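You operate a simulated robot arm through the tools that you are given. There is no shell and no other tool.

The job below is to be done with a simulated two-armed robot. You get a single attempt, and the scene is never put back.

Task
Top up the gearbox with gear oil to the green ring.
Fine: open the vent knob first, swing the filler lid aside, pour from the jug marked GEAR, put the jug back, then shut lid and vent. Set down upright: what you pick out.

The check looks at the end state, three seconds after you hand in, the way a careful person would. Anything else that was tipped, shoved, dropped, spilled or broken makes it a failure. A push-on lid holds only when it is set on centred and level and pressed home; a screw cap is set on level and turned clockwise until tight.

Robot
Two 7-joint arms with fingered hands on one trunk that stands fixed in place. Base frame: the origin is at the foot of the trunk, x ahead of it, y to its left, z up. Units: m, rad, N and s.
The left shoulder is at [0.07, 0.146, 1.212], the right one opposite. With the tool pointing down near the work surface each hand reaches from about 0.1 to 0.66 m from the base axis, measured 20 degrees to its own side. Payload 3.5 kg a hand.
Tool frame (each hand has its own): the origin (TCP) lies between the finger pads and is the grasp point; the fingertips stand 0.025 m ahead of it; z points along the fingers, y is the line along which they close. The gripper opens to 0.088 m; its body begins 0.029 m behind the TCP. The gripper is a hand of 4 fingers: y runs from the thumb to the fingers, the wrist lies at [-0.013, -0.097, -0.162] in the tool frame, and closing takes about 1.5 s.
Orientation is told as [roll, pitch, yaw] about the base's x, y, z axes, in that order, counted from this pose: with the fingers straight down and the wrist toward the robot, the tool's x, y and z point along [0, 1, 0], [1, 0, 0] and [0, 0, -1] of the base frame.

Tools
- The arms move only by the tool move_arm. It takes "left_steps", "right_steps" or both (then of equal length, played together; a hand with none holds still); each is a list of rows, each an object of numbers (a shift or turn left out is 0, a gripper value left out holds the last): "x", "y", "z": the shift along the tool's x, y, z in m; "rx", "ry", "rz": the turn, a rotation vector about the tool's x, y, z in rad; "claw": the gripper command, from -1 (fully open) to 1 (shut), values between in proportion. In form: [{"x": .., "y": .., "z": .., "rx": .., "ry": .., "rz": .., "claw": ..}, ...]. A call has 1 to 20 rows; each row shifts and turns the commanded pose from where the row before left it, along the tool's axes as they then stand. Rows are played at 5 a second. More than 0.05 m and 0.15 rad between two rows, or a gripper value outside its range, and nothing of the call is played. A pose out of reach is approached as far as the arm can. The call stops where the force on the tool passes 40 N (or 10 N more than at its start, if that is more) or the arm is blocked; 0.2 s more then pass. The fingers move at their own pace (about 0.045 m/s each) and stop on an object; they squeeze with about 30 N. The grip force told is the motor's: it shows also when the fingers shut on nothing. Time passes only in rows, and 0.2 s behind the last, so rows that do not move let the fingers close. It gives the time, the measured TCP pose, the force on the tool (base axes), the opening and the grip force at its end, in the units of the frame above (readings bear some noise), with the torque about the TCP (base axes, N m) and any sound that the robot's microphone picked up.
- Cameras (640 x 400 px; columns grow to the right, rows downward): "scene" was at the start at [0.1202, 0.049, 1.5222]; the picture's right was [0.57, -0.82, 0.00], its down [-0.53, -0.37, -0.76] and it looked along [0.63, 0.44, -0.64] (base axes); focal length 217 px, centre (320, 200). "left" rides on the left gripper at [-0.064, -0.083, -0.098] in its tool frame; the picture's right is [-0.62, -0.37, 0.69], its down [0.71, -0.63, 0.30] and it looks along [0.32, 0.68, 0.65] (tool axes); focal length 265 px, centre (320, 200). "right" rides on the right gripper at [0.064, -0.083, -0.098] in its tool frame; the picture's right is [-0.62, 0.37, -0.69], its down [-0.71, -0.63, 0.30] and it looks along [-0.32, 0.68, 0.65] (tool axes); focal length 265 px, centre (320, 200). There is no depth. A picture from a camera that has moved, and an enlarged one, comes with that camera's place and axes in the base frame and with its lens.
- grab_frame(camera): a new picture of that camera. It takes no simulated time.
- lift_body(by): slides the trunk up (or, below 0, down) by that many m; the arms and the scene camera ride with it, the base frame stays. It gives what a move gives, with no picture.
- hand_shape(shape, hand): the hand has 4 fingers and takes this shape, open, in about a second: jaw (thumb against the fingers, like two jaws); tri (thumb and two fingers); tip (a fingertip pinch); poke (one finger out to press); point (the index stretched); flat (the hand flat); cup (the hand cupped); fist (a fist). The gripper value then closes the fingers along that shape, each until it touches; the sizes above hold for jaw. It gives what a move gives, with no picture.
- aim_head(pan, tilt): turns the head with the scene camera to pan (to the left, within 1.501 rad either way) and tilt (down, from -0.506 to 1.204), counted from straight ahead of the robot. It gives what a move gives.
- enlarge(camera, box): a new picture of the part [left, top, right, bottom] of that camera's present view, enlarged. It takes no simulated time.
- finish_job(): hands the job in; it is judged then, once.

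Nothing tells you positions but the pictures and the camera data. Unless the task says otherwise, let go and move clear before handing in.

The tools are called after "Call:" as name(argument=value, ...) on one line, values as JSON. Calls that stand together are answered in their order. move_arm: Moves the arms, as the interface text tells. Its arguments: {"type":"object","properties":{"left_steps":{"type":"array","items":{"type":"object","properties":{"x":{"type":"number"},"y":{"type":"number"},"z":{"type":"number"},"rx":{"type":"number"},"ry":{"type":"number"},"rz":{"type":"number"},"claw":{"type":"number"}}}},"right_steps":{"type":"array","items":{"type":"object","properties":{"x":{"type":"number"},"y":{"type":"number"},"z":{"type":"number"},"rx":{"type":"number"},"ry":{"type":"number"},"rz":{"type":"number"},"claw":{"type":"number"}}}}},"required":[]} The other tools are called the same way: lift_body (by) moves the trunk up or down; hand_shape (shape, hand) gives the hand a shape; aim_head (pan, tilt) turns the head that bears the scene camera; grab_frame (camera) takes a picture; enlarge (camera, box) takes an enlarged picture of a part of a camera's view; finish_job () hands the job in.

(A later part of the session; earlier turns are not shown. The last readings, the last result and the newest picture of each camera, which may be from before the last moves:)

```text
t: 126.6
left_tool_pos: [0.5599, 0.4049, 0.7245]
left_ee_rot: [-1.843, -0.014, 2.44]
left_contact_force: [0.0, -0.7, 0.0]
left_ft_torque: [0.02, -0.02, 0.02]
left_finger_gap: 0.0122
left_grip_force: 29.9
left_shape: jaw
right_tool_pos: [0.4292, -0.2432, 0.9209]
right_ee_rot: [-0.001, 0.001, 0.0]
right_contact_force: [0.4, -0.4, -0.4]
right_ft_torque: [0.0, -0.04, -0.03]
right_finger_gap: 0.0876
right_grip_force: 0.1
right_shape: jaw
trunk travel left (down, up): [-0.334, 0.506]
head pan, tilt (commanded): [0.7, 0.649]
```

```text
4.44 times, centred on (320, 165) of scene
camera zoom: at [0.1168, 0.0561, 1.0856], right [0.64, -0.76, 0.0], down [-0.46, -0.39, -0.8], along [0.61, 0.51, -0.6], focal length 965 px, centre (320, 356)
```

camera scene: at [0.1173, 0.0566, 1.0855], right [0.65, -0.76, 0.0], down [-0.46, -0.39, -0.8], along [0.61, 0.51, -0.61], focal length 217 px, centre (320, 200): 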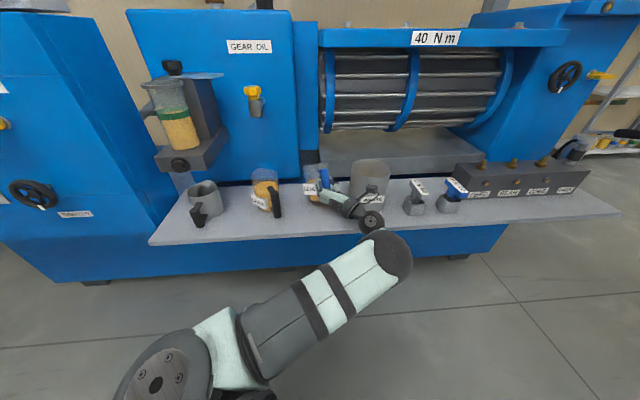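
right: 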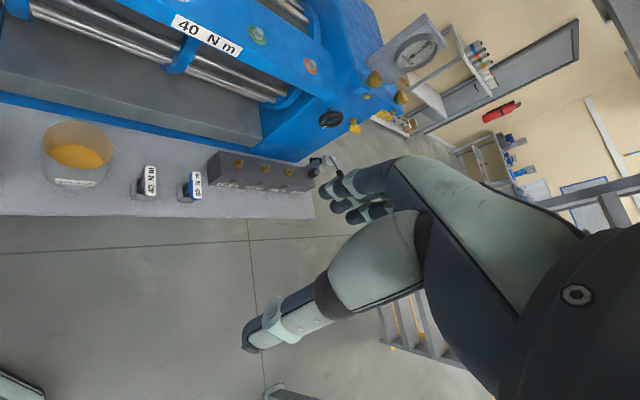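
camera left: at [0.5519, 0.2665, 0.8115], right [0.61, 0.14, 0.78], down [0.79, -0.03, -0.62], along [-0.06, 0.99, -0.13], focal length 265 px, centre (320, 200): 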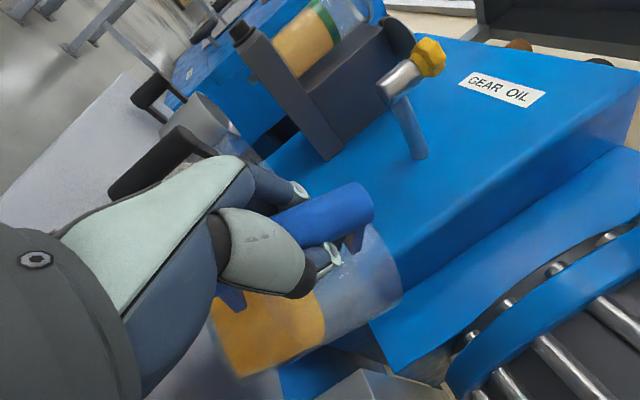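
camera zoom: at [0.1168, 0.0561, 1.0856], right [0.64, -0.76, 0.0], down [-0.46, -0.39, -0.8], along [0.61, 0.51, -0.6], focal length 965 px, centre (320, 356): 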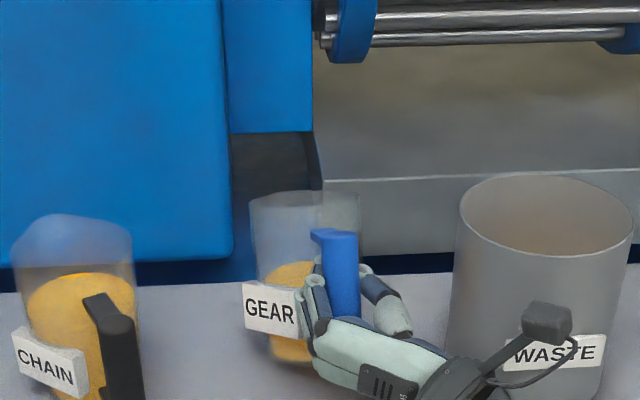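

The far edge has touched down and the jug is righting itself as I lower, with the load now on the shelf. I'll follow the arc back and down.

Call:
move_arm(left_steps=[{"x": 0.003, "z": -0.006, "ry": 0.025}, {"x": 0.003, "z": -0.006, "ry": 0.025}, {}])

Call:
enlarge(camera="scene", box=[270, 120, 370, 210])

Call:
enlarge(camera="left", box=[190, 160, 430, 380])

```text
t: 127.4
left_tool_pos: [0.5532, 0.3975, 0.7167]
left_ee_rot: [-1.791, -0.013, 2.442]
left_contact_force: [-0.6, 0.6, -1.3]
left_ft_torque: [-0.01, 0.02, -0.01]
left_finger_gap: 0.0118
left_grip_force: 30.1
left_shape: jaw
right_tool_pos: [0.4283, -0.2433, 0.9206]
right_ee_rot: [0.0, -0.001, 0.001]
right_contact_force: [-0.2, 0.3, -0.1]
right_ft_torque: [-0.02, -0.01, -0.04]
right_finger_gap: 0.0877
right_grip_force: 0.0
right_shape: jaw
trunk travel left (down, up): [-0.334, 0.506]
head pan, tilt (commanded): [0.7, 0.649]
```

```text
4.44 times, centred on (320, 165) of scene
camera zoom: at [0.117, 0.0563, 1.0855], right [0.64, -0.76, 0.0], down [-0.46, -0.39, -0.8], along [0.61, 0.51, -0.6], focal length 965 px, centre (320, 356)
```

zoom: 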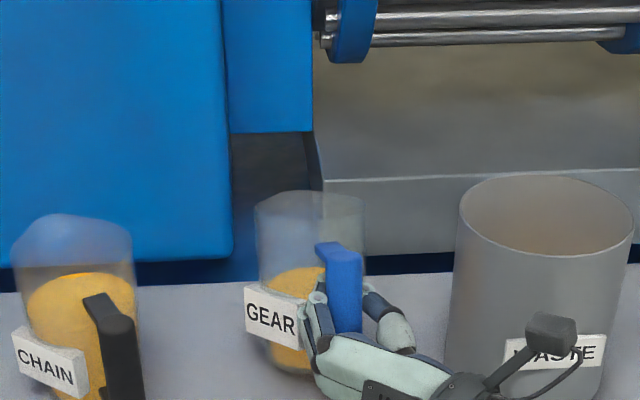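

```text
1.82 times, centred on (310, 270) of left
camera zoom: at [0.5467, 0.2604, 0.7568], right [0.64, 0.17, 0.75], down [0.77, -0.05, -0.64], along [-0.07, 0.98, -0.16], focal length 483 px, centre (338, 73)
```

zoom: 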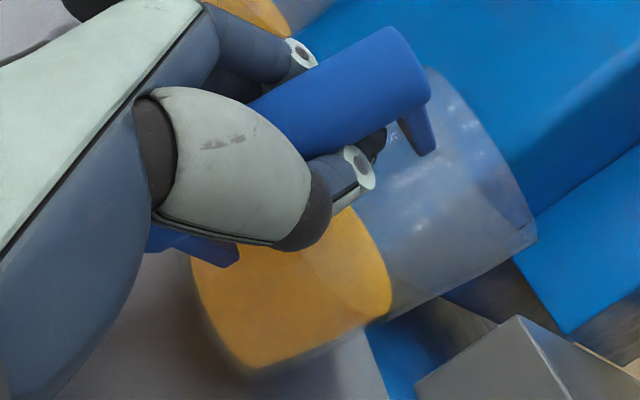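

It's righting smoothly. Continuing the arc.

Call:
move_arm(left_steps=[{"x": 0.004, "z": -0.0055, "ry": 0.025}, {"x": 0.004, "z": -0.0055, "ry": 0.025}, {}])

Call:
enlarge(camera="scene", box=[270, 120, 370, 210])

Call:
enlarge(camera="left", box=[190, 160, 430, 380])

```text
t: 128.2
left_tool_pos: [0.5475, 0.3914, 0.7059]
left_ee_rot: [-1.739, -0.015, 2.439]
left_contact_force: [0.3, 0.6, -3.0]
left_ft_torque: [-0.04, 0.02, 0.02]
left_finger_gap: 0.0113
left_grip_force: 29.8
left_shape: jaw
right_tool_pos: [0.4295, -0.2438, 0.9216]
right_ee_rot: [-0.001, 0.0, 0.0]
right_contact_force: [0.2, 0.0, 0.5]
right_ft_torque: [0.01, -0.01, 0.02]
right_finger_gap: 0.0877
right_grip_force: 0.0
right_shape: jaw
trunk travel left (down, up): [-0.334, 0.506]
head pan, tilt (commanded): [0.7, 0.649]
```

```text
4.44 times, centred on (320, 165) of scene
camera zoom: at [0.1172, 0.0564, 1.0855], right [0.64, -0.76, 0.0], down [-0.46, -0.39, -0.8], along [0.61, 0.51, -0.6], focal length 965 px, centre (320, 356)
```

zoom: 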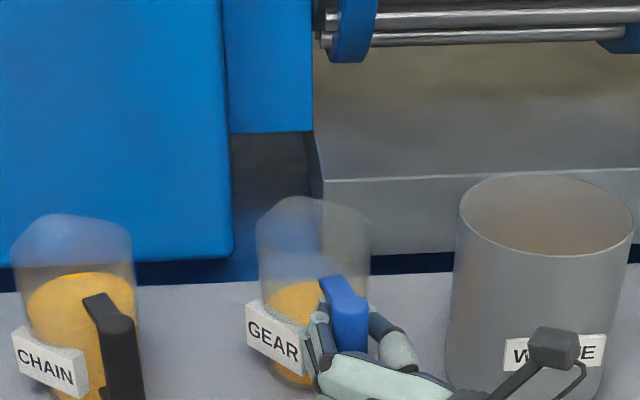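

```text
1.82 times, centred on (310, 270) of left
camera zoom: at [0.5415, 0.2549, 0.7518], right [0.66, 0.2, 0.72], down [0.75, -0.08, -0.66], along [-0.07, 0.98, -0.2], focal length 483 px, centre (338, 73)
```

zoom: 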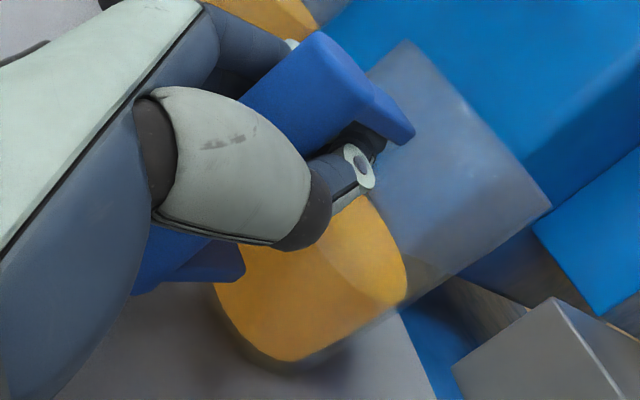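

Call:
enlarge(camera="scene", box=[318, 160, 362, 212])

Call:
enlarge(camera="scene", box=[245, 160, 290, 220])

Call:
grab_frame(camera="left")

```text
7.69 times, centred on (340, 186) of scene
camera zoom: at [0.1172, 0.0564, 1.0855], right [0.64, -0.76, 0.0], down [-0.46, -0.39, -0.8], along [0.61, 0.51, -0.6], focal length 1670 px, centre (166, 308)
```

zoom: 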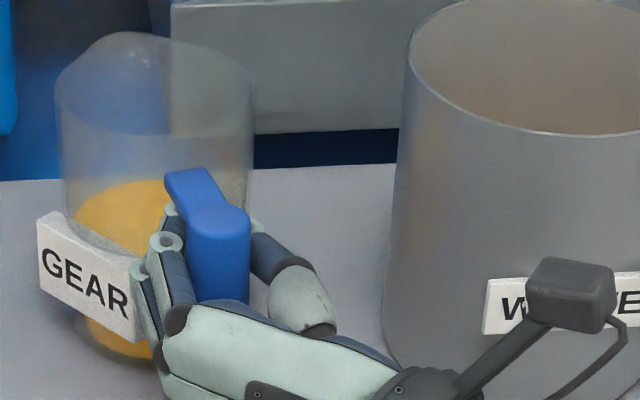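

```text
6.67 times, centred on (268, 190) of scene
camera zoom: at [0.1172, 0.0564, 1.0855], right [0.64, -0.76, 0.0], down [-0.46, -0.39, -0.8], along [0.61, 0.51, -0.6], focal length 1447 px, centre (670, 267)
```

zoom: 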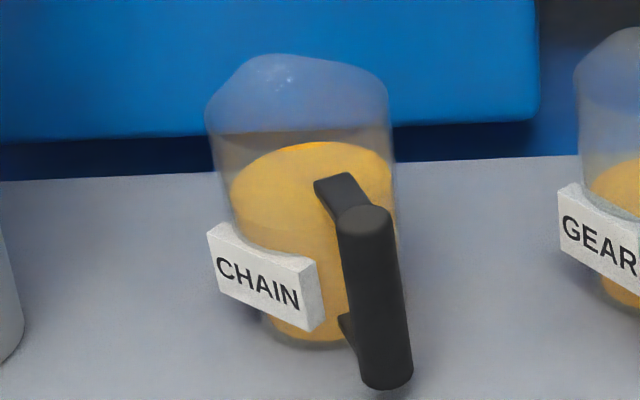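

```text
taken
camera left: at [0.5415, 0.2549, 0.7518], right [0.66, 0.2, 0.72], down [0.75, -0.08, -0.66], along [-0.07, 0.98, -0.2], focal length 265 px, centre (320, 200)
```

left: 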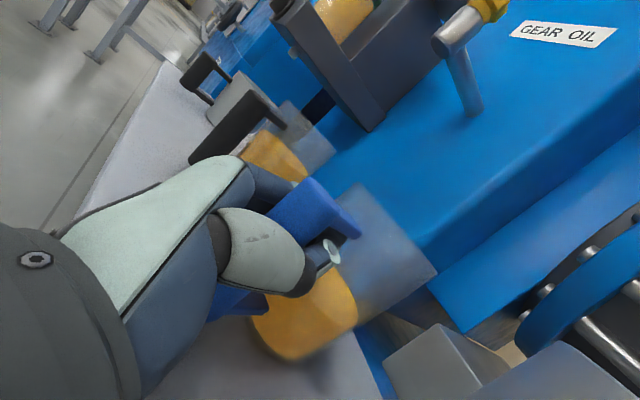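

The GEAR jug now looks upright like the CHAIN jug. I'll lower a few mm more to be sure it's seated and watch the force.

Call:
move_arm(left_steps=[{"x": 0.0039, "z": -0.0007}, {}])

Call:
enlarge(camera="scene", box=[318, 160, 362, 212])

Call:
enlarge(camera="left", box=[190, 160, 430, 380])

```text
t: 128.8
left_tool_pos: [0.547, 0.3911, 0.7017]
left_ee_rot: [-1.74, -0.015, 2.44]
left_contact_force: [0.1, -0.4, -0.1]
left_ft_torque: [-0.02, -0.03, 0.02]
left_finger_gap: 0.0116
left_grip_force: 30.0
left_shape: jaw
right_tool_pos: [0.43, -0.2431, 0.9223]
right_ee_rot: [0.0, -0.002, -0.001]
right_contact_force: [0.3, 0.4, -0.1]
right_ft_torque: [0.02, -0.02, 0.02]
right_finger_gap: 0.0877
right_grip_force: 0.1
right_shape: jaw
trunk travel left (down, up): [-0.334, 0.506]
head pan, tilt (commanded): [0.7, 0.649]
```

```text
7.69 times, centred on (340, 186) of scene
camera zoom: at [0.117, 0.0562, 1.0856], right [0.64, -0.76, 0.0], down [-0.46, -0.39, -0.8], along [0.61, 0.51, -0.6], focal length 1670 px, centre (166, 308)
```

zoom: 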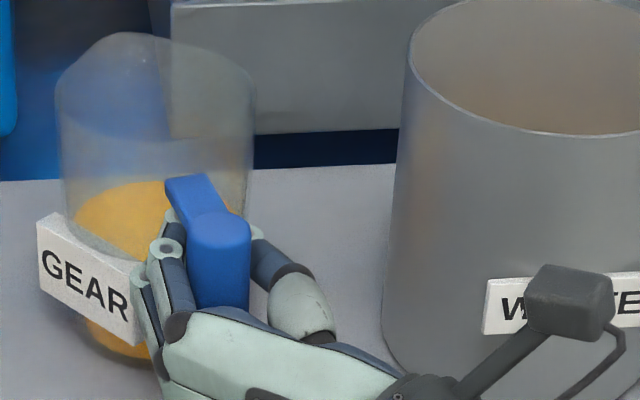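

```text
1.82 times, centred on (310, 270) of left
camera zoom: at [0.5416, 0.2549, 0.7484], right [0.66, 0.2, 0.72], down [0.75, -0.08, -0.66], along [-0.07, 0.98, -0.2], focal length 483 px, centre (338, 73)
```

zoom: 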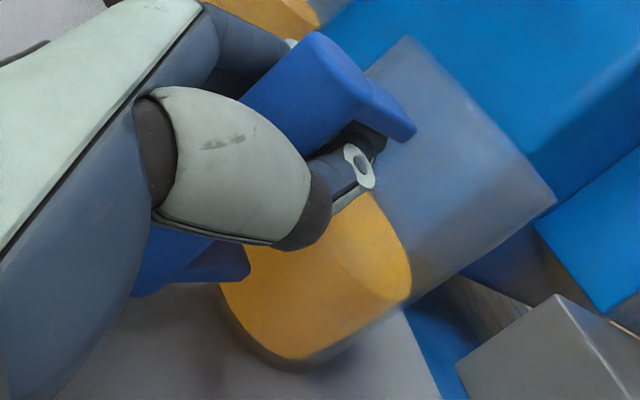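

The weight is on the shelf and the jug stands upright within about 2 cm of its original spot. I'll release gently and raise straight up off the handle.

Call:
move_arm(left_steps=[{"claw": 0.3}, {}, {"claw": -0.2}, {}, {"claw": -0.6}, {}, {}, {}])

Call:
enlarge(camera="scene", box=[318, 160, 362, 212])

Call:
enlarge(camera="left", box=[190, 160, 430, 380])

```text
t: 130.6
left_tool_pos: [0.5462, 0.3904, 0.7037]
left_ee_rot: [-1.74, -0.015, 2.44]
left_contact_force: [-0.2, 0.2, 0.7]
left_ft_torque: [-0.02, -0.01, -0.02]
left_finger_gap: 0.0701
left_grip_force: 0.0
left_shape: jaw
right_tool_pos: [0.4287, -0.2434, 0.9216]
right_ee_rot: [0.0, 0.0, 0.001]
right_contact_force: [-0.1, 0.2, -0.1]
right_ft_torque: [0.01, -0.01, 0.01]
right_finger_gap: 0.0877
right_grip_force: 0.2
right_shape: jaw
trunk travel left (down, up): [-0.334, 0.506]
head pan, tilt (commanded): [0.7, 0.649]
```

```text
7.69 times, centred on (340, 186) of scene
camera zoom: at [0.1169, 0.0562, 1.0856], right [0.64, -0.76, 0.0], down [-0.46, -0.39, -0.8], along [0.61, 0.51, -0.6], focal length 1670 px, centre (166, 308)
```

zoom: 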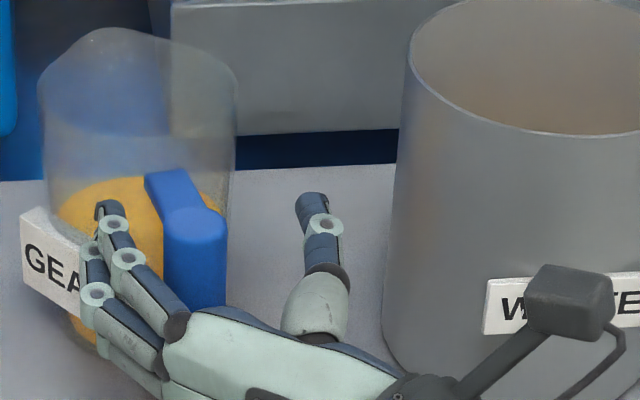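

```text
1.82 times, centred on (310, 270) of left
camera zoom: at [0.5416, 0.2549, 0.7485], right [0.66, 0.2, 0.72], down [0.75, -0.08, -0.66], along [-0.07, 0.98, -0.2], focal length 483 px, centre (338, 73)
```

zoom: 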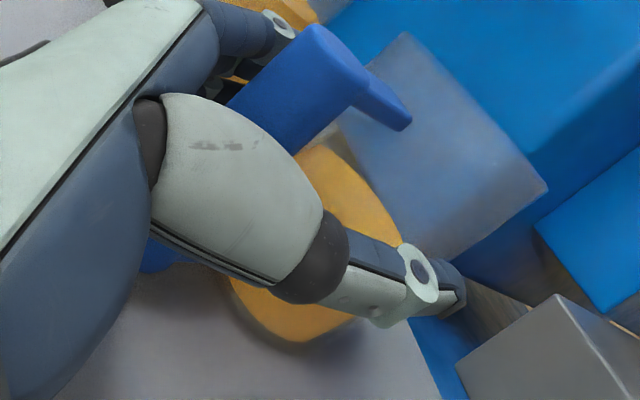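

The jug is free and upright, though the fingers nudged its label slightly on opening. I'll ease the fingers in a touch to clear the label, then rise straight up.

Call:
move_arm(left_steps=[{"claw": -0.35}, {}, {}])

Call:
lift_body(by=0.05)

Call:
enlarge(camera="scene", box=[300, 150, 380, 230])

Call:
enlarge(camera="left", box=[170, 180, 430, 400])

```text
t: 131.4
left_tool_pos: [0.5461, 0.3906, 0.7024]
left_ee_rot: [-1.741, -0.015, 2.441]
left_contact_force: [-0.2, 0.7, -0.3]
left_ft_torque: [-0.02, 0.0, 0.02]
left_finger_gap: 0.06
left_grip_force: 0.1
left_shape: jaw
right_tool_pos: [0.4289, -0.2431, 0.9213]
right_ee_rot: [0.0, 0.0, -0.001]
right_contact_force: [0.1, -0.2, -0.4]
right_ft_torque: [0.02, -0.01, 0.0]
right_finger_gap: 0.0877
right_grip_force: 0.1
right_shape: jaw
trunk travel left (down, up): [-0.334, 0.506]
head pan, tilt (commanded): [0.7, 0.649]
```

```text
t: 132.4
left_tool_pos: [0.5469, 0.3915, 0.7527]
left_ee_rot: [-1.741, -0.017, 2.439]
left_contact_force: [-0.5, 0.3, -0.8]
left_ft_torque: [0.0, 0.0, -0.01]
left_finger_gap: 0.06
left_grip_force: 0.2
left_shape: jaw
right_tool_pos: [0.4298, -0.2434, 0.9708]
right_ee_rot: [-0.001, 0.0, 0.001]
right_contact_force: [0.0, 0.1, 0.5]
right_ft_torque: [-0.04, 0.0, 0.02]
right_finger_gap: 0.0877
right_grip_force: 0.2
right_shape: jaw
trunk travel left (down, up): [-0.384, 0.456]
head pan, tilt (commanded): [0.7, 0.649]
```

```text
5.00 times, centred on (340, 190) of scene
camera zoom: at [0.1172, 0.0562, 1.1355], right [0.64, -0.76, 0.0], down [-0.46, -0.39, -0.8], along [0.61, 0.51, -0.6], focal length 1085 px, centre (220, 250)
```

zoom: 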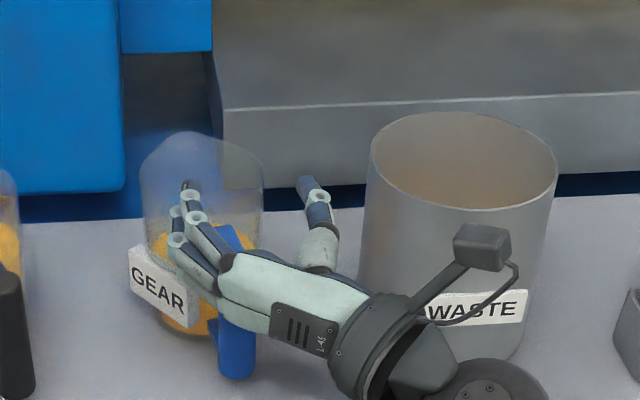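

```text
1.82 times, centred on (300, 290) of left
camera zoom: at [0.5418, 0.2548, 0.7983], right [0.66, 0.2, 0.72], down [0.75, -0.08, -0.66], along [-0.07, 0.98, -0.2], focal length 483 px, centre (356, 36)
```

zoom: 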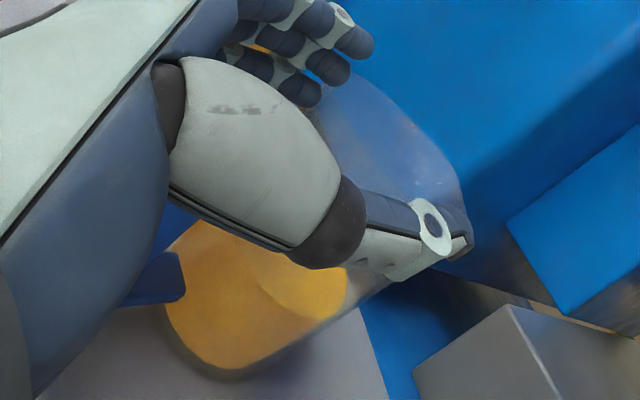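

The hand is coming off cleanly. I'll raise it fully clear.

Call:
lift_body(by=0.12)

Call:
enlarge(camera="scene", box=[230, 150, 410, 260])

Call:
grab_frame(camera="left")

```text
t: 133.9
left_tool_pos: [0.547, 0.3912, 0.8728]
left_ee_rot: [-1.74, -0.015, 2.442]
left_contact_force: [0.9, 0.1, -0.1]
left_ft_torque: [0.02, -0.02, 0.0]
left_finger_gap: 0.0597
left_grip_force: 0.0
left_shape: jaw
right_tool_pos: [0.4299, -0.2424, 1.0927]
right_ee_rot: [-0.001, -0.001, -0.001]
right_contact_force: [-0.4, 0.4, 0.4]
right_ft_torque: [-0.02, 0.0, -0.01]
right_finger_gap: 0.0878
right_grip_force: 0.0
right_shape: jaw
trunk travel left (down, up): [-0.504, 0.336]
head pan, tilt (commanded): [0.7, 0.649]
```

```text
3.56 times, centred on (320, 205) of scene
camera zoom: at [0.1171, 0.0562, 1.2555], right [0.64, -0.76, 0.0], down [-0.46, -0.39, -0.8], along [0.61, 0.51, -0.6], focal length 772 px, centre (320, 182)
```

zoom: 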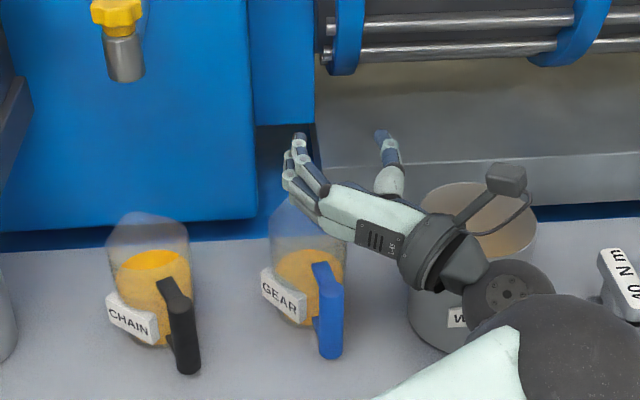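

```text
taken
camera left: at [0.5418, 0.2549, 0.9183], right [0.66, 0.2, 0.72], down [0.75, -0.08, -0.66], along [-0.07, 0.98, -0.2], focal length 265 px, centre (320, 200)
```

left: 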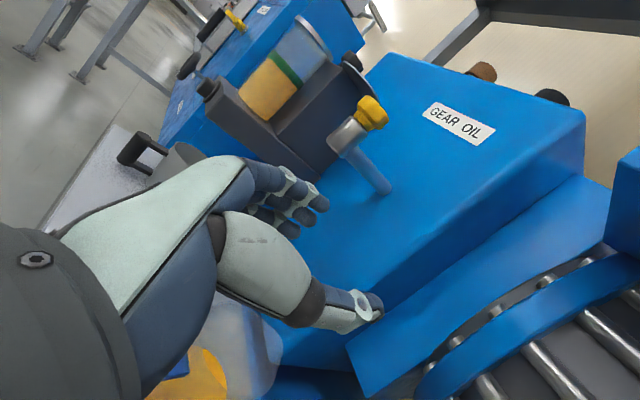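

The GEAR jug stands upright back in its place beside CHAIN. Next is shutting the lid, so I'll raise the trunk and turn the hand back to pointing down.

Call:
lift_body(by=0.33)

Call:
move_arm(left_steps=[{"ry": 0.14, "claw": -1}, {"ry": 0.14}, {"ry": 0.14}, {"ry": 0.14}, {"ry": 0.14}, {"ry": 0.14}, {"ry": 0.14}, {"ry": 0.14}, {"ry": 0.14}, {"ry": 0.14}, {"ry": 0.14}, {"ry": 0.14}, {"ry": 0.06}, {}])

Call:
grab_frame(camera="left")

Call:
grab_frame(camera="scene")

```text
t: 137.1
left_tool_pos: [0.5477, 0.3904, 1.2028]
left_ee_rot: [-1.74, -0.015, 2.44]
left_contact_force: [0.3, 0.7, -0.1]
left_ft_torque: [0.0, 0.01, -0.02]
left_finger_gap: 0.0599
left_grip_force: 0.1
left_shape: jaw
right_tool_pos: [0.4293, -0.244, 1.4209]
right_ee_rot: [0.0, -0.001, 0.0]
right_contact_force: [0.1, 0.0, -0.9]
right_ft_torque: [-0.01, 0.0, -0.01]
right_finger_gap: 0.0875
right_grip_force: 0.1
right_shape: jaw
trunk travel left (down, up): [-0.834, 0.006]
head pan, tilt (commanded): [0.7, 0.649]
```

```text
t: 140.1
left_tool_pos: [0.5479, 0.39, 1.2034]
left_ee_rot: [-0.003, -0.016, 2.44]
left_contact_force: [-0.3, -0.3, -1.0]
left_ft_torque: [0.02, -0.03, 0.03]
left_finger_gap: 0.0876
left_grip_force: 0.1
left_shape: jaw
right_tool_pos: [0.4284, -0.2441, 1.4208]
right_ee_rot: [0.0, 0.0, 0.001]
right_contact_force: [0.2, 0.2, -0.1]
right_ft_torque: [0.0, 0.02, 0.02]
right_finger_gap: 0.0877
right_grip_force: 0.1
right_shape: jaw
trunk travel left (down, up): [-0.834, 0.006]
head pan, tilt (commanded): [0.7, 0.649]
```

```text
taken
camera left: at [0.6531, 0.385, 1.3006], right [0.67, 0.24, -0.7], down [0.02, -0.95, -0.31], along [-0.74, 0.2, -0.64], focal length 265 px, centre (320, 200)
```

left: 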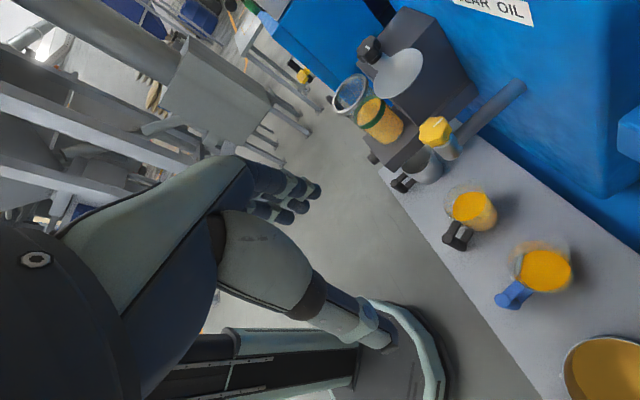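

```text
taken
camera scene: at [0.1168, 0.0556, 1.5856], right [0.64, -0.76, 0.0], down [-0.46, -0.39, -0.8], along [0.61, 0.51, -0.6], focal length 217 px, centre (320, 200)
```

scene: 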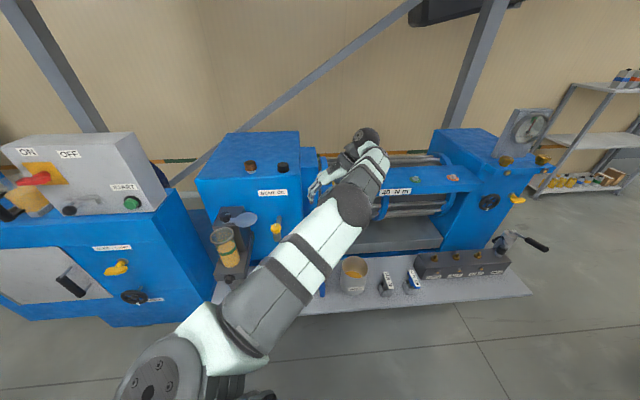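

The hand is pointing down again. I'll rotate and travel back above the lid's knob.

Call:
move_arm(left_steps=[{"rz": 0.135}, {"rz": 0.135}, {"rz": 0.135}, {"rz": 0.135}, {"x": 0.0056, "y": 0.0396}, {"x": 0.0056, "y": 0.0396}, {"x": 0.0056, "y": 0.0396}, {"x": 0.0056, "y": 0.0396}, {"x": 0.0056, "y": 0.0396}, {"x": 0.0056, "y": 0.0396}, {"x": 0.0056, "y": 0.0396}, {"x": 0.0056, "y": 0.0396}, {"x": 0.0056, "y": 0.0396}, {"x": 0.0056, "y": 0.0396}, {}])

Call:
grab_frame(camera="left")

```text
t: 143.3
left_tool_pos: [0.3642, 0.7465, 1.2097]
left_ee_rot: [0.007, -0.013, 1.902]
left_contact_force: [0.5, 0.2, -0.2]
left_ft_torque: [0.0, 0.03, -0.01]
left_finger_gap: 0.088
left_grip_force: 0.1
left_shape: jaw
right_tool_pos: [0.43, -0.2433, 1.421]
right_ee_rot: [0.0, 0.0, 0.001]
right_contact_force: [0.9, 0.2, -0.5]
right_ft_torque: [0.01, 0.03, 0.0]
right_finger_gap: 0.0877
right_grip_force: 0.1
right_shape: jaw
trunk travel left (down, up): [-0.834, 0.006]
head pan, tilt (commanded): [0.7, 0.649]
```

```text
taken
camera left: at [0.4532, 0.688, 1.3068], right [0.7, -0.14, -0.7], down [-0.48, -0.82, -0.31], along [-0.54, 0.55, -0.64], focal length 265 px, centre (320, 200)
```

left: 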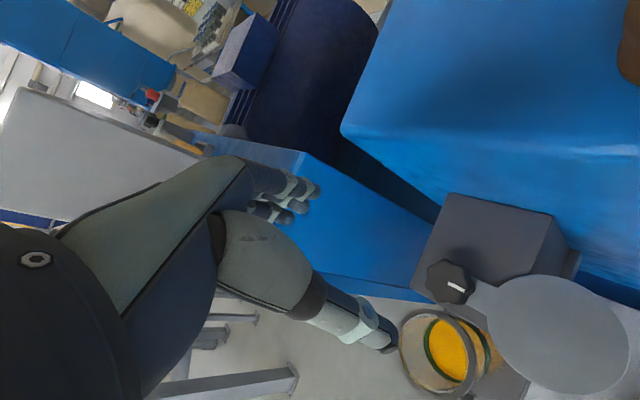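

The knob lies under the TCP line. Descending.

Call:
move_arm(left_steps=[{"z": 0.03}, {"z": 0.03}, {"z": 0.03}, {}])

Call:
grab_frame(camera="left")

Call:
enlarge(camera="left", box=[340, 200, 500, 340])

```text
t: 144.3
left_tool_pos: [0.3643, 0.7475, 1.1186]
left_ee_rot: [0.006, -0.012, 1.9]
left_contact_force: [0.0, -0.4, 0.4]
left_ft_torque: [0.0, 0.0, 0.0]
left_finger_gap: 0.0877
left_grip_force: 0.1
left_shape: jaw
right_tool_pos: [0.4288, -0.2435, 1.4209]
right_ee_rot: [0.0, 0.0, 0.001]
right_contact_force: [-0.4, 0.0, -0.6]
right_ft_torque: [0.0, 0.02, -0.02]
right_finger_gap: 0.0876
right_grip_force: 0.2
right_shape: jaw
trunk travel left (down, up): [-0.834, 0.006]
head pan, tilt (commanded): [0.7, 0.649]
```

```text
taken
camera left: at [0.453, 0.6897, 1.214], right [0.7, -0.14, -0.7], down [-0.47, -0.82, -0.31], along [-0.54, 0.55, -0.64], focal length 265 px, centre (320, 200)
```

left: 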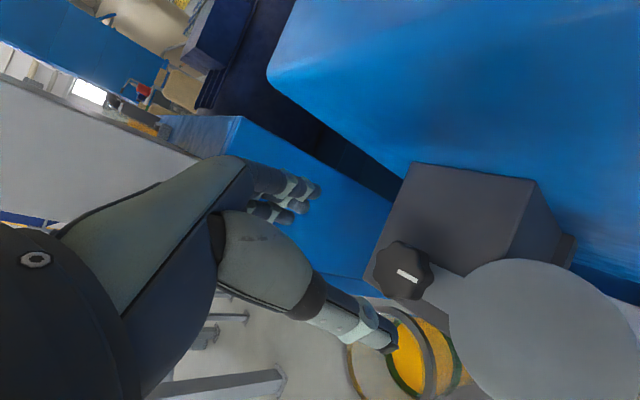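

```text
2.86 times, centred on (420, 270) of left
camera zoom: at [0.453, 0.6897, 1.214], right [0.7, -0.14, -0.7], down [-0.47, -0.82, -0.31], along [-0.54, 0.55, -0.64], focal length 758 px, centre (34, 0)
```

zoom: 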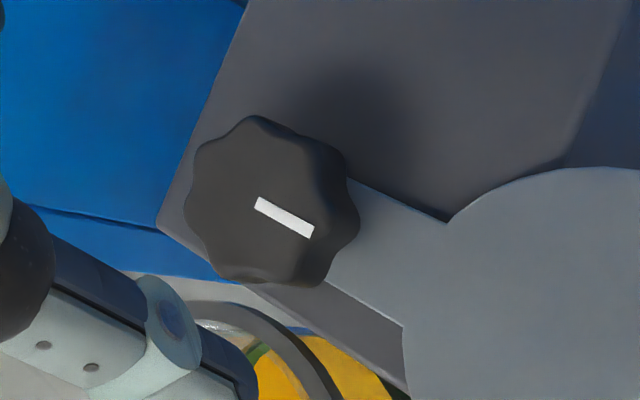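

Alignment is good. I'll descend and grip the lid knob.

Call:
move_arm(left_steps=[{"z": 0.025}, {"z": 0.025}, {"z": 0.02}, {"z": 0.013}, {"claw": 1}, {}, {}, {}, {}, {}])

Call:
grab_frame(camera="left")

```text
t: 146.5
left_tool_pos: [0.3645, 0.748, 1.0322]
left_ee_rot: [0.011, -0.011, 1.901]
left_contact_force: [-0.1, -6.1, -10.4]
left_ft_torque: [-0.1, -0.04, -0.01]
left_finger_gap: 0.032
left_grip_force: 30.1
left_shape: jaw
right_tool_pos: [0.4307, -0.2421, 1.4211]
right_ee_rot: [0.002, 0.002, 0.002]
right_contact_force: [0.9, 0.1, 0.0]
right_ft_torque: [0.0, -0.01, 0.01]
right_finger_gap: 0.0875
right_grip_force: 0.1
right_shape: jaw
trunk travel left (down, up): [-0.834, 0.006]
head pan, tilt (commanded): [0.7, 0.649]
```

```text
taken
camera left: at [0.4544, 0.6901, 1.1301], right [0.7, -0.14, -0.7], down [-0.48, -0.83, -0.3], along [-0.54, 0.55, -0.64], focal length 265 px, centre (320, 200)
```

left: 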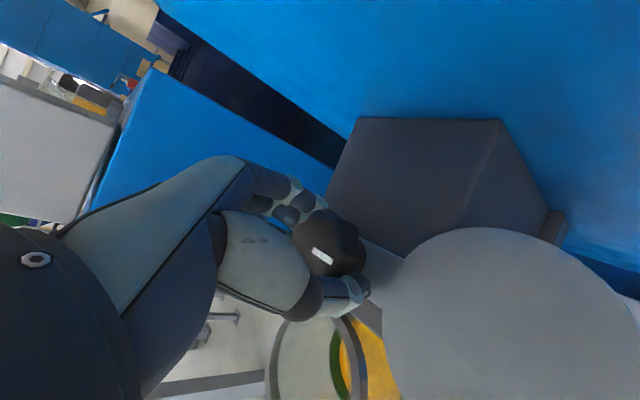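

The knob is gripped, so I'll swing the lid clockwise back toward the cup.

Call:
move_arm(left_steps=[{"rz": 0.1}, {"rz": 0.1}, {"rz": 0.1}, {"rz": 0.1}, {"rz": 0.1}, {"rz": 0.1}, {"rz": 0.1}, {"rz": 0.1}, {"rz": 0.1}, {"rz": 0.1}, {}])

Call:
grab_frame(camera="left")

```text
t: 148.9
left_tool_pos: [0.3651, 0.7498, 1.0333]
left_ee_rot: [0.015, 0.004, 0.899]
left_contact_force: [0.5, -10.9, -15.6]
left_ft_torque: [-0.14, 0.07, 0.0]
left_finger_gap: 0.0318
left_grip_force: 30.1
left_shape: jaw
right_tool_pos: [0.432, -0.243, 1.4195]
right_ee_rot: [0.001, 0.003, 0.001]
right_contact_force: [0.3, -0.1, 0.5]
right_ft_torque: [0.02, 0.0, 0.01]
right_finger_gap: 0.0876
right_grip_force: 0.0
right_shape: jaw
trunk travel left (down, up): [-0.834, 0.006]
head pan, tilt (commanded): [0.7, 0.649]
```

```text
taken
camera left: at [0.3647, 0.6438, 1.1312], right [0.25, -0.67, -0.7], down [-0.96, -0.05, -0.29], along [0.16, 0.74, -0.65], focal length 265 px, centre (320, 200)
```

left: 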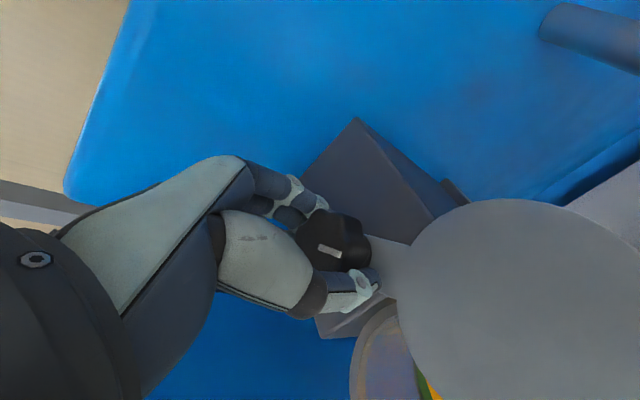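

The lid is following, so I'll continue.

Call:
move_arm(left_steps=[{"rz": 0.1}, {"rz": 0.1}, {"rz": 0.1}, {"rz": 0.1}, {"rz": 0.1}, {}])

Call:
grab_frame(camera="left")

Call:
grab_frame(camera="scene")

```text
t: 150.3
left_tool_pos: [0.3666, 0.7496, 1.0328]
left_ee_rot: [0.011, 0.011, 0.4]
left_contact_force: [0.6, -10.8, -16.5]
left_ft_torque: [-0.12, 0.04, 0.07]
left_finger_gap: 0.0311
left_grip_force: 30.3
left_shape: jaw
right_tool_pos: [0.4313, -0.2427, 1.4202]
right_ee_rot: [0.0, 0.001, -0.001]
right_contact_force: [-0.2, 0.5, -0.1]
right_ft_torque: [-0.04, 0.04, 0.0]
right_finger_gap: 0.0875
right_grip_force: 0.2
right_shape: jaw
trunk travel left (down, up): [-0.834, 0.006]
head pan, tilt (commanded): [0.7, 0.649]
```

```text
taken
camera left: at [0.3147, 0.6573, 1.1318], right [-0.11, -0.71, -0.7], down [-0.86, 0.42, -0.29], along [0.49, 0.57, -0.66], focal length 265 px, centre (320, 200)
```

left: 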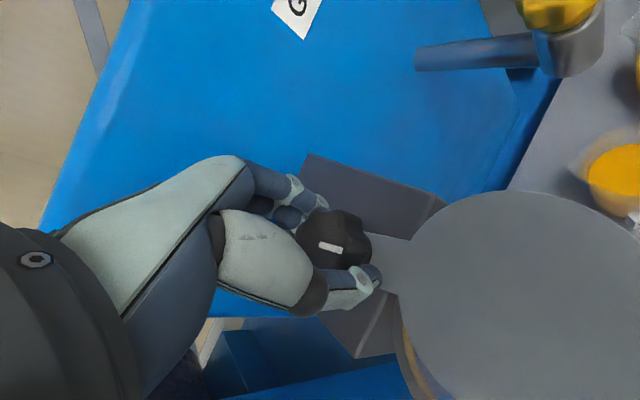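

```text
taken
camera scene: at [0.1192, 0.0571, 1.5853], right [0.64, -0.76, 0.0], down [-0.46, -0.39, -0.8], along [0.61, 0.51, -0.61], focal length 217 px, centre (320, 200)
```

scene: 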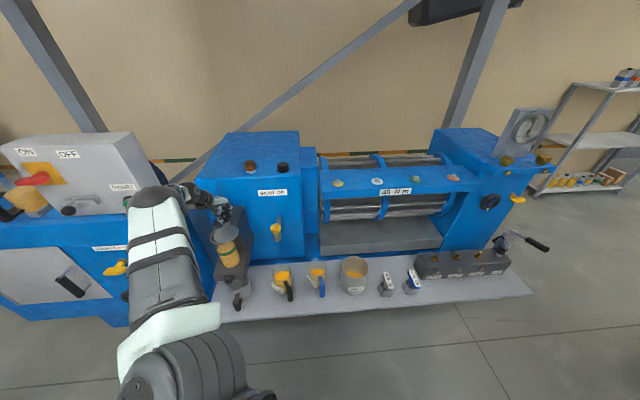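

Call:
enlarge(camera="scene", box=[195, 200, 265, 270])

Call:
enlarge(camera="left", box=[240, 160, 440, 360])

```text
5.71 times, centred on (230, 235) of scene
camera zoom: at [0.1192, 0.0571, 1.5853], right [0.64, -0.76, 0.0], down [-0.46, -0.39, -0.8], along [0.61, 0.51, -0.61], focal length 1240 px, centre (834, 0)
```

zoom: 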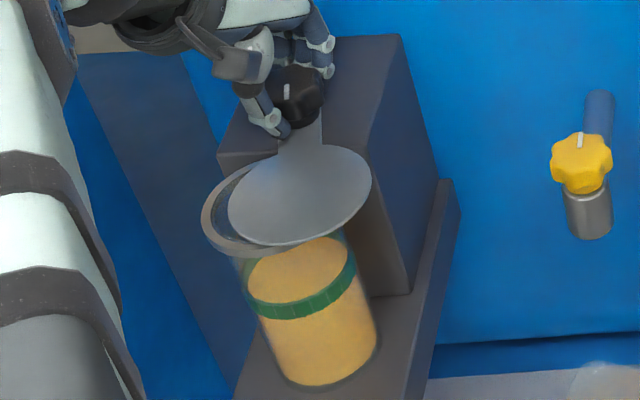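

```text
2.00 times, centred on (340, 260) of left
camera zoom: at [0.3147, 0.6573, 1.1318], right [-0.11, -0.71, -0.7], down [-0.86, 0.42, -0.29], along [0.49, 0.57, -0.66], focal length 531 px, centre (280, 80)
```

zoom: 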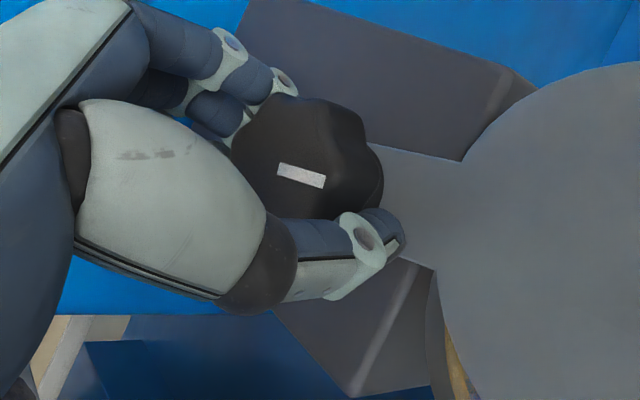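

The head camera shows the lid about 0.2 rad short of covering the cup. I'll turn further and check.

Call:
move_arm(left_steps=[{"rz": 0.07}, {"rz": 0.07}, {}])

Call:
enlarge(camera="scene", box=[195, 200, 265, 270])

```text
t: 151.1
left_tool_pos: [0.3655, 0.7495, 1.0339]
left_ee_rot: [0.01, 0.013, 0.26]
left_contact_force: [-1.3, -11.3, -16.3]
left_ft_torque: [-0.16, 0.08, 0.0]
left_finger_gap: 0.0308
left_grip_force: 30.4
left_shape: jaw
right_tool_pos: [0.4316, -0.2427, 1.4202]
right_ee_rot: [-0.002, 0.003, -0.001]
right_contact_force: [0.5, -0.4, -0.1]
right_ft_torque: [-0.01, -0.01, 0.0]
right_finger_gap: 0.0877
right_grip_force: 0.1
right_shape: jaw
trunk travel left (down, up): [-0.834, 0.006]
head pan, tilt (commanded): [0.7, 0.649]
```

```text
5.71 times, centred on (230, 235) of scene
camera zoom: at [0.119, 0.0569, 1.5853], right [0.64, -0.76, 0.0], down [-0.46, -0.39, -0.8], along [0.61, 0.51, -0.61], focal length 1240 px, centre (834, 0)
```

zoom: 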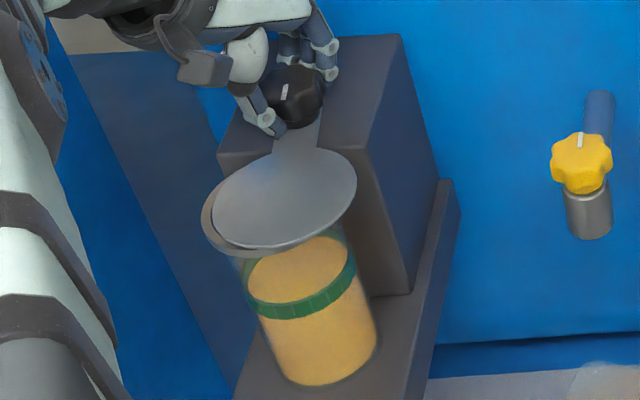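

Call:
move_arm(left_steps=[{"rz": 0.04}, {"rz": 0.04}, {}])

Call:
enlarge(camera="scene", box=[195, 200, 265, 270])

Call:
enlarge(camera="left", box=[240, 160, 440, 360])

```text
t: 151.9
left_tool_pos: [0.3668, 0.7505, 1.0332]
left_ee_rot: [0.008, 0.012, 0.178]
left_contact_force: [-0.4, -12.7, -19.7]
left_ft_torque: [-0.13, 0.05, 0.03]
left_finger_gap: 0.0307
left_grip_force: 30.1
left_shape: jaw
right_tool_pos: [0.4298, -0.2422, 1.4195]
right_ee_rot: [-0.001, 0.001, 0.0]
right_contact_force: [0.2, 0.1, 0.9]
right_ft_torque: [-0.02, 0.0, -0.04]
right_finger_gap: 0.0875
right_grip_force: 0.1
right_shape: jaw
trunk travel left (down, up): [-0.834, 0.006]
head pan, tilt (commanded): [0.7, 0.649]
```

```text
5.71 times, centred on (230, 235) of scene
camera zoom: at [0.1189, 0.0572, 1.5853], right [0.64, -0.76, 0.0], down [-0.46, -0.39, -0.8], along [0.61, 0.51, -0.61], focal length 1240 px, centre (834, 0)
```

zoom: 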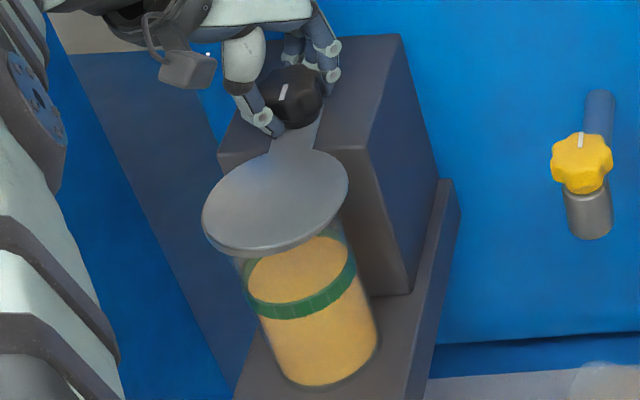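

```text
2.00 times, centred on (340, 260) of left
camera zoom: at [0.2963, 0.6711, 1.1323], right [-0.26, -0.67, -0.69], down [-0.75, 0.59, -0.29], along [0.61, 0.45, -0.66], focal length 531 px, centre (280, 80)
```

zoom: 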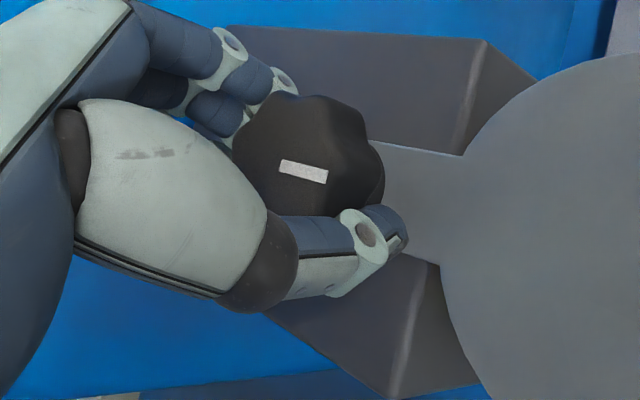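

Call:
enlarge(camera="scene", box=[212, 218, 262, 250])

```text
12.50 times, centred on (237, 234) of scene
camera zoom: at [0.1189, 0.0572, 1.5853], right [0.64, -0.76, 0.0], down [-0.46, -0.39, -0.8], along [0.61, 0.51, -0.61], focal length 2714 px, centre (1358, -225)
```

zoom: 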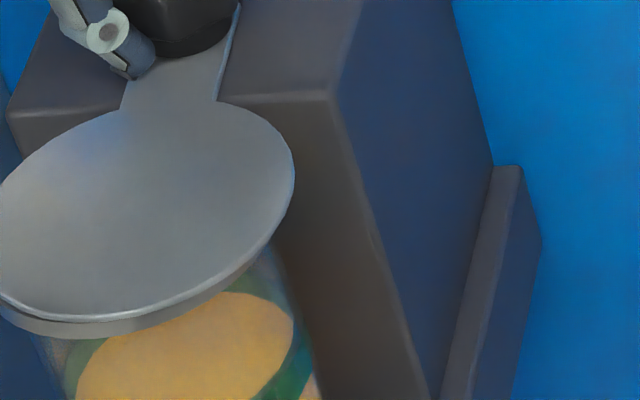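

The lid appears to cover the cup. I'll release and return to the same viewpoint I used before opening, to compare its closed position directly.

Call:
move_arm(left_steps=[{"claw": -1}, {}, {}, {}, {}, {"z": -0.03}, {"z": -0.03}, {"z": -0.025}, {"rz": -0.072}, {"rz": -0.072}, {}])

Call:
grab_frame(camera="left")

Call:
enlarge(camera="left", box=[330, 180, 640, 400])

Call:
enlarge(camera="scene", box=[195, 200, 265, 270])

```text
t: 154.3
left_tool_pos: [0.3645, 0.7486, 1.1197]
left_ee_rot: [0.013, 0.009, 0.328]
left_contact_force: [0.9, 0.0, 0.3]
left_ft_torque: [0.01, 0.0, -0.02]
left_finger_gap: 0.0875
left_grip_force: 0.0
left_shape: jaw
right_tool_pos: [0.4301, -0.2422, 1.4214]
right_ee_rot: [-0.002, 0.001, 0.002]
right_contact_force: [0.0, 0.1, 0.2]
right_ft_torque: [-0.01, 0.0, 0.0]
right_finger_gap: 0.0876
right_grip_force: 0.1
right_shape: jaw
trunk travel left (down, up): [-0.834, 0.006]
head pan, tilt (commanded): [0.7, 0.649]
```

```text
taken
camera left: at [0.3069, 0.6604, 1.2186], right [-0.16, -0.7, -0.7], down [-0.83, 0.48, -0.29], along [0.54, 0.53, -0.65], focal length 265 px, centre (320, 200)
```

left: 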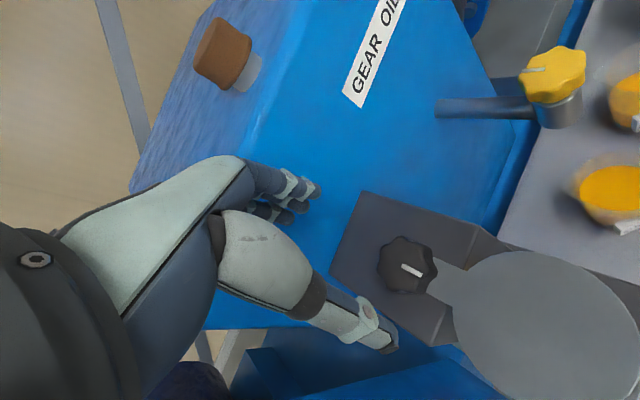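

```text
1.82 times, centred on (485, 290) of left
camera zoom: at [0.3069, 0.6604, 1.2186], right [-0.16, -0.7, -0.7], down [-0.83, 0.48, -0.29], along [0.54, 0.53, -0.65], focal length 483 px, centre (20, 36)
```

zoom: 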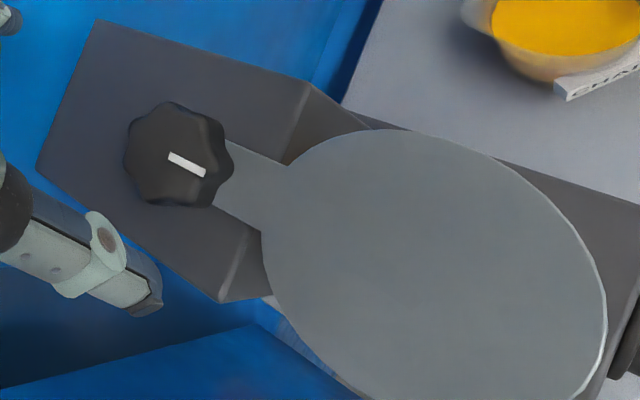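

```text
5.71 times, centred on (230, 235) of scene
camera zoom: at [0.1166, 0.0567, 1.5856], right [0.64, -0.76, 0.0], down [-0.46, -0.39, -0.8], along [0.61, 0.51, -0.6], focal length 1240 px, centre (834, 0)
```

zoom: 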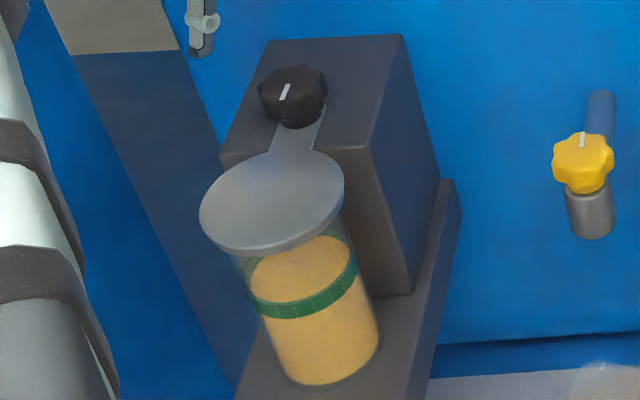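

The lid matches its original closed position, with the same offsets from the knob and box and the same pointer angle. Now I'll go to the yellow vent knob to shut it.

Call:
move_arm(left_steps=[{"x": -0.0372, "y": 0.0122}, {"x": -0.0372, "y": 0.0122}, {"x": -0.0372, "y": 0.0122}, {"x": -0.0372, "y": 0.0122}, {"x": -0.0372, "y": 0.0122}, {"rz": -0.14}, {"rz": -0.14}, {"rz": -0.14}, {"rz": -0.14}, {"rz": -0.14}, {"rz": -0.14}, {"rz": -0.14}, {"rz": -0.14}, {"rz": -0.14}, {"rz": -0.12}, {}])

Call:
grab_frame(camera="left")

```text
t: 157.7
left_tool_pos: [0.4822, 0.5918, 1.1189]
left_ee_rot: [0.009, -0.012, 1.707]
left_contact_force: [-0.2, 0.7, -0.4]
left_ft_torque: [0.02, -0.01, 0.01]
left_finger_gap: 0.0877
left_grip_force: 0.1
left_shape: jaw
right_tool_pos: [0.4287, -0.243, 1.4218]
right_ee_rot: [0.002, 0.001, -0.001]
right_contact_force: [-0.6, 0.1, -0.6]
right_ft_torque: [-0.01, 0.0, -0.01]
right_finger_gap: 0.0876
right_grip_force: 0.0
right_shape: jaw
trunk travel left (down, up): [-0.834, 0.006]
head pan, tilt (commanded): [0.7, 0.649]
```

```text
taken
camera left: at [0.5576, 0.5172, 1.2146], right [0.66, -0.27, -0.7], down [-0.63, -0.72, -0.31], along [-0.42, 0.64, -0.64], focal length 265 px, centre (320, 200)
```

left: 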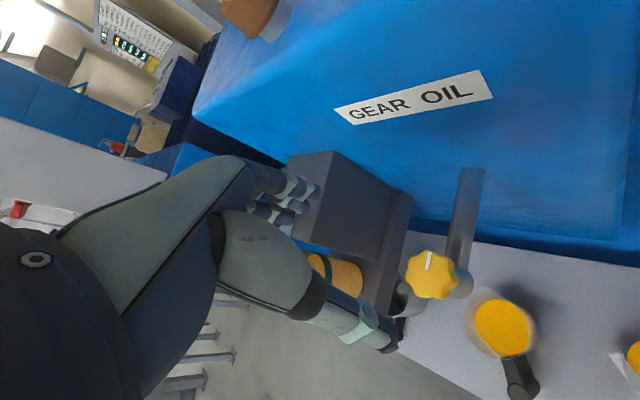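

Aligned over the vent knob. I'll descend and grip it.

Call:
move_arm(left_steps=[{"z": 0.03}, {"z": 0.03}, {"z": 0.03}, {"z": 0.03}, {"z": 0.018}, {"z": 0.007}, {"claw": 1}, {}, {}, {}, {}, {}])

Call:
grab_frame(camera="left")

```text
t: 160.3
left_tool_pos: [0.4805, 0.5929, 0.9714]
left_ee_rot: [0.009, -0.012, 1.704]
left_contact_force: [-0.5, -3.0, -3.4]
left_ft_torque: [0.43, 0.09, -0.01]
left_finger_gap: 0.0291
left_grip_force: 29.5
left_shape: jaw
right_tool_pos: [0.4309, -0.2438, 1.4202]
right_ee_rot: [0.0, 0.0, 0.0]
right_contact_force: [0.9, -1.0, 0.4]
right_ft_torque: [-0.01, 0.0, -0.01]
right_finger_gap: 0.0876
right_grip_force: 0.0
right_shape: jaw
trunk travel left (down, up): [-0.834, 0.006]
head pan, tilt (commanded): [0.7, 0.649]
```

```text
taken
camera left: at [0.5573, 0.5187, 1.0687], right [0.66, -0.28, -0.7], down [-0.63, -0.72, -0.3], along [-0.42, 0.64, -0.64], focal length 265 px, centre (320, 200)
```

left: 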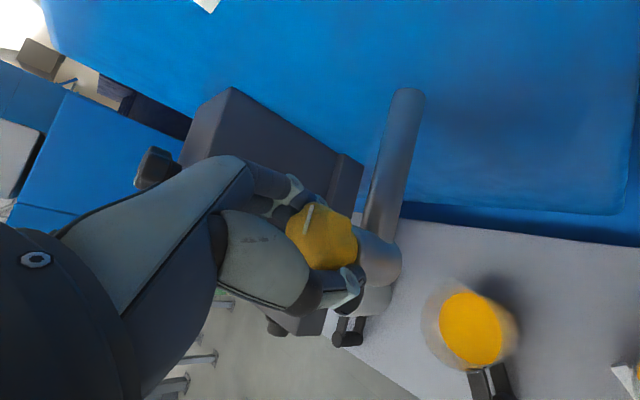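

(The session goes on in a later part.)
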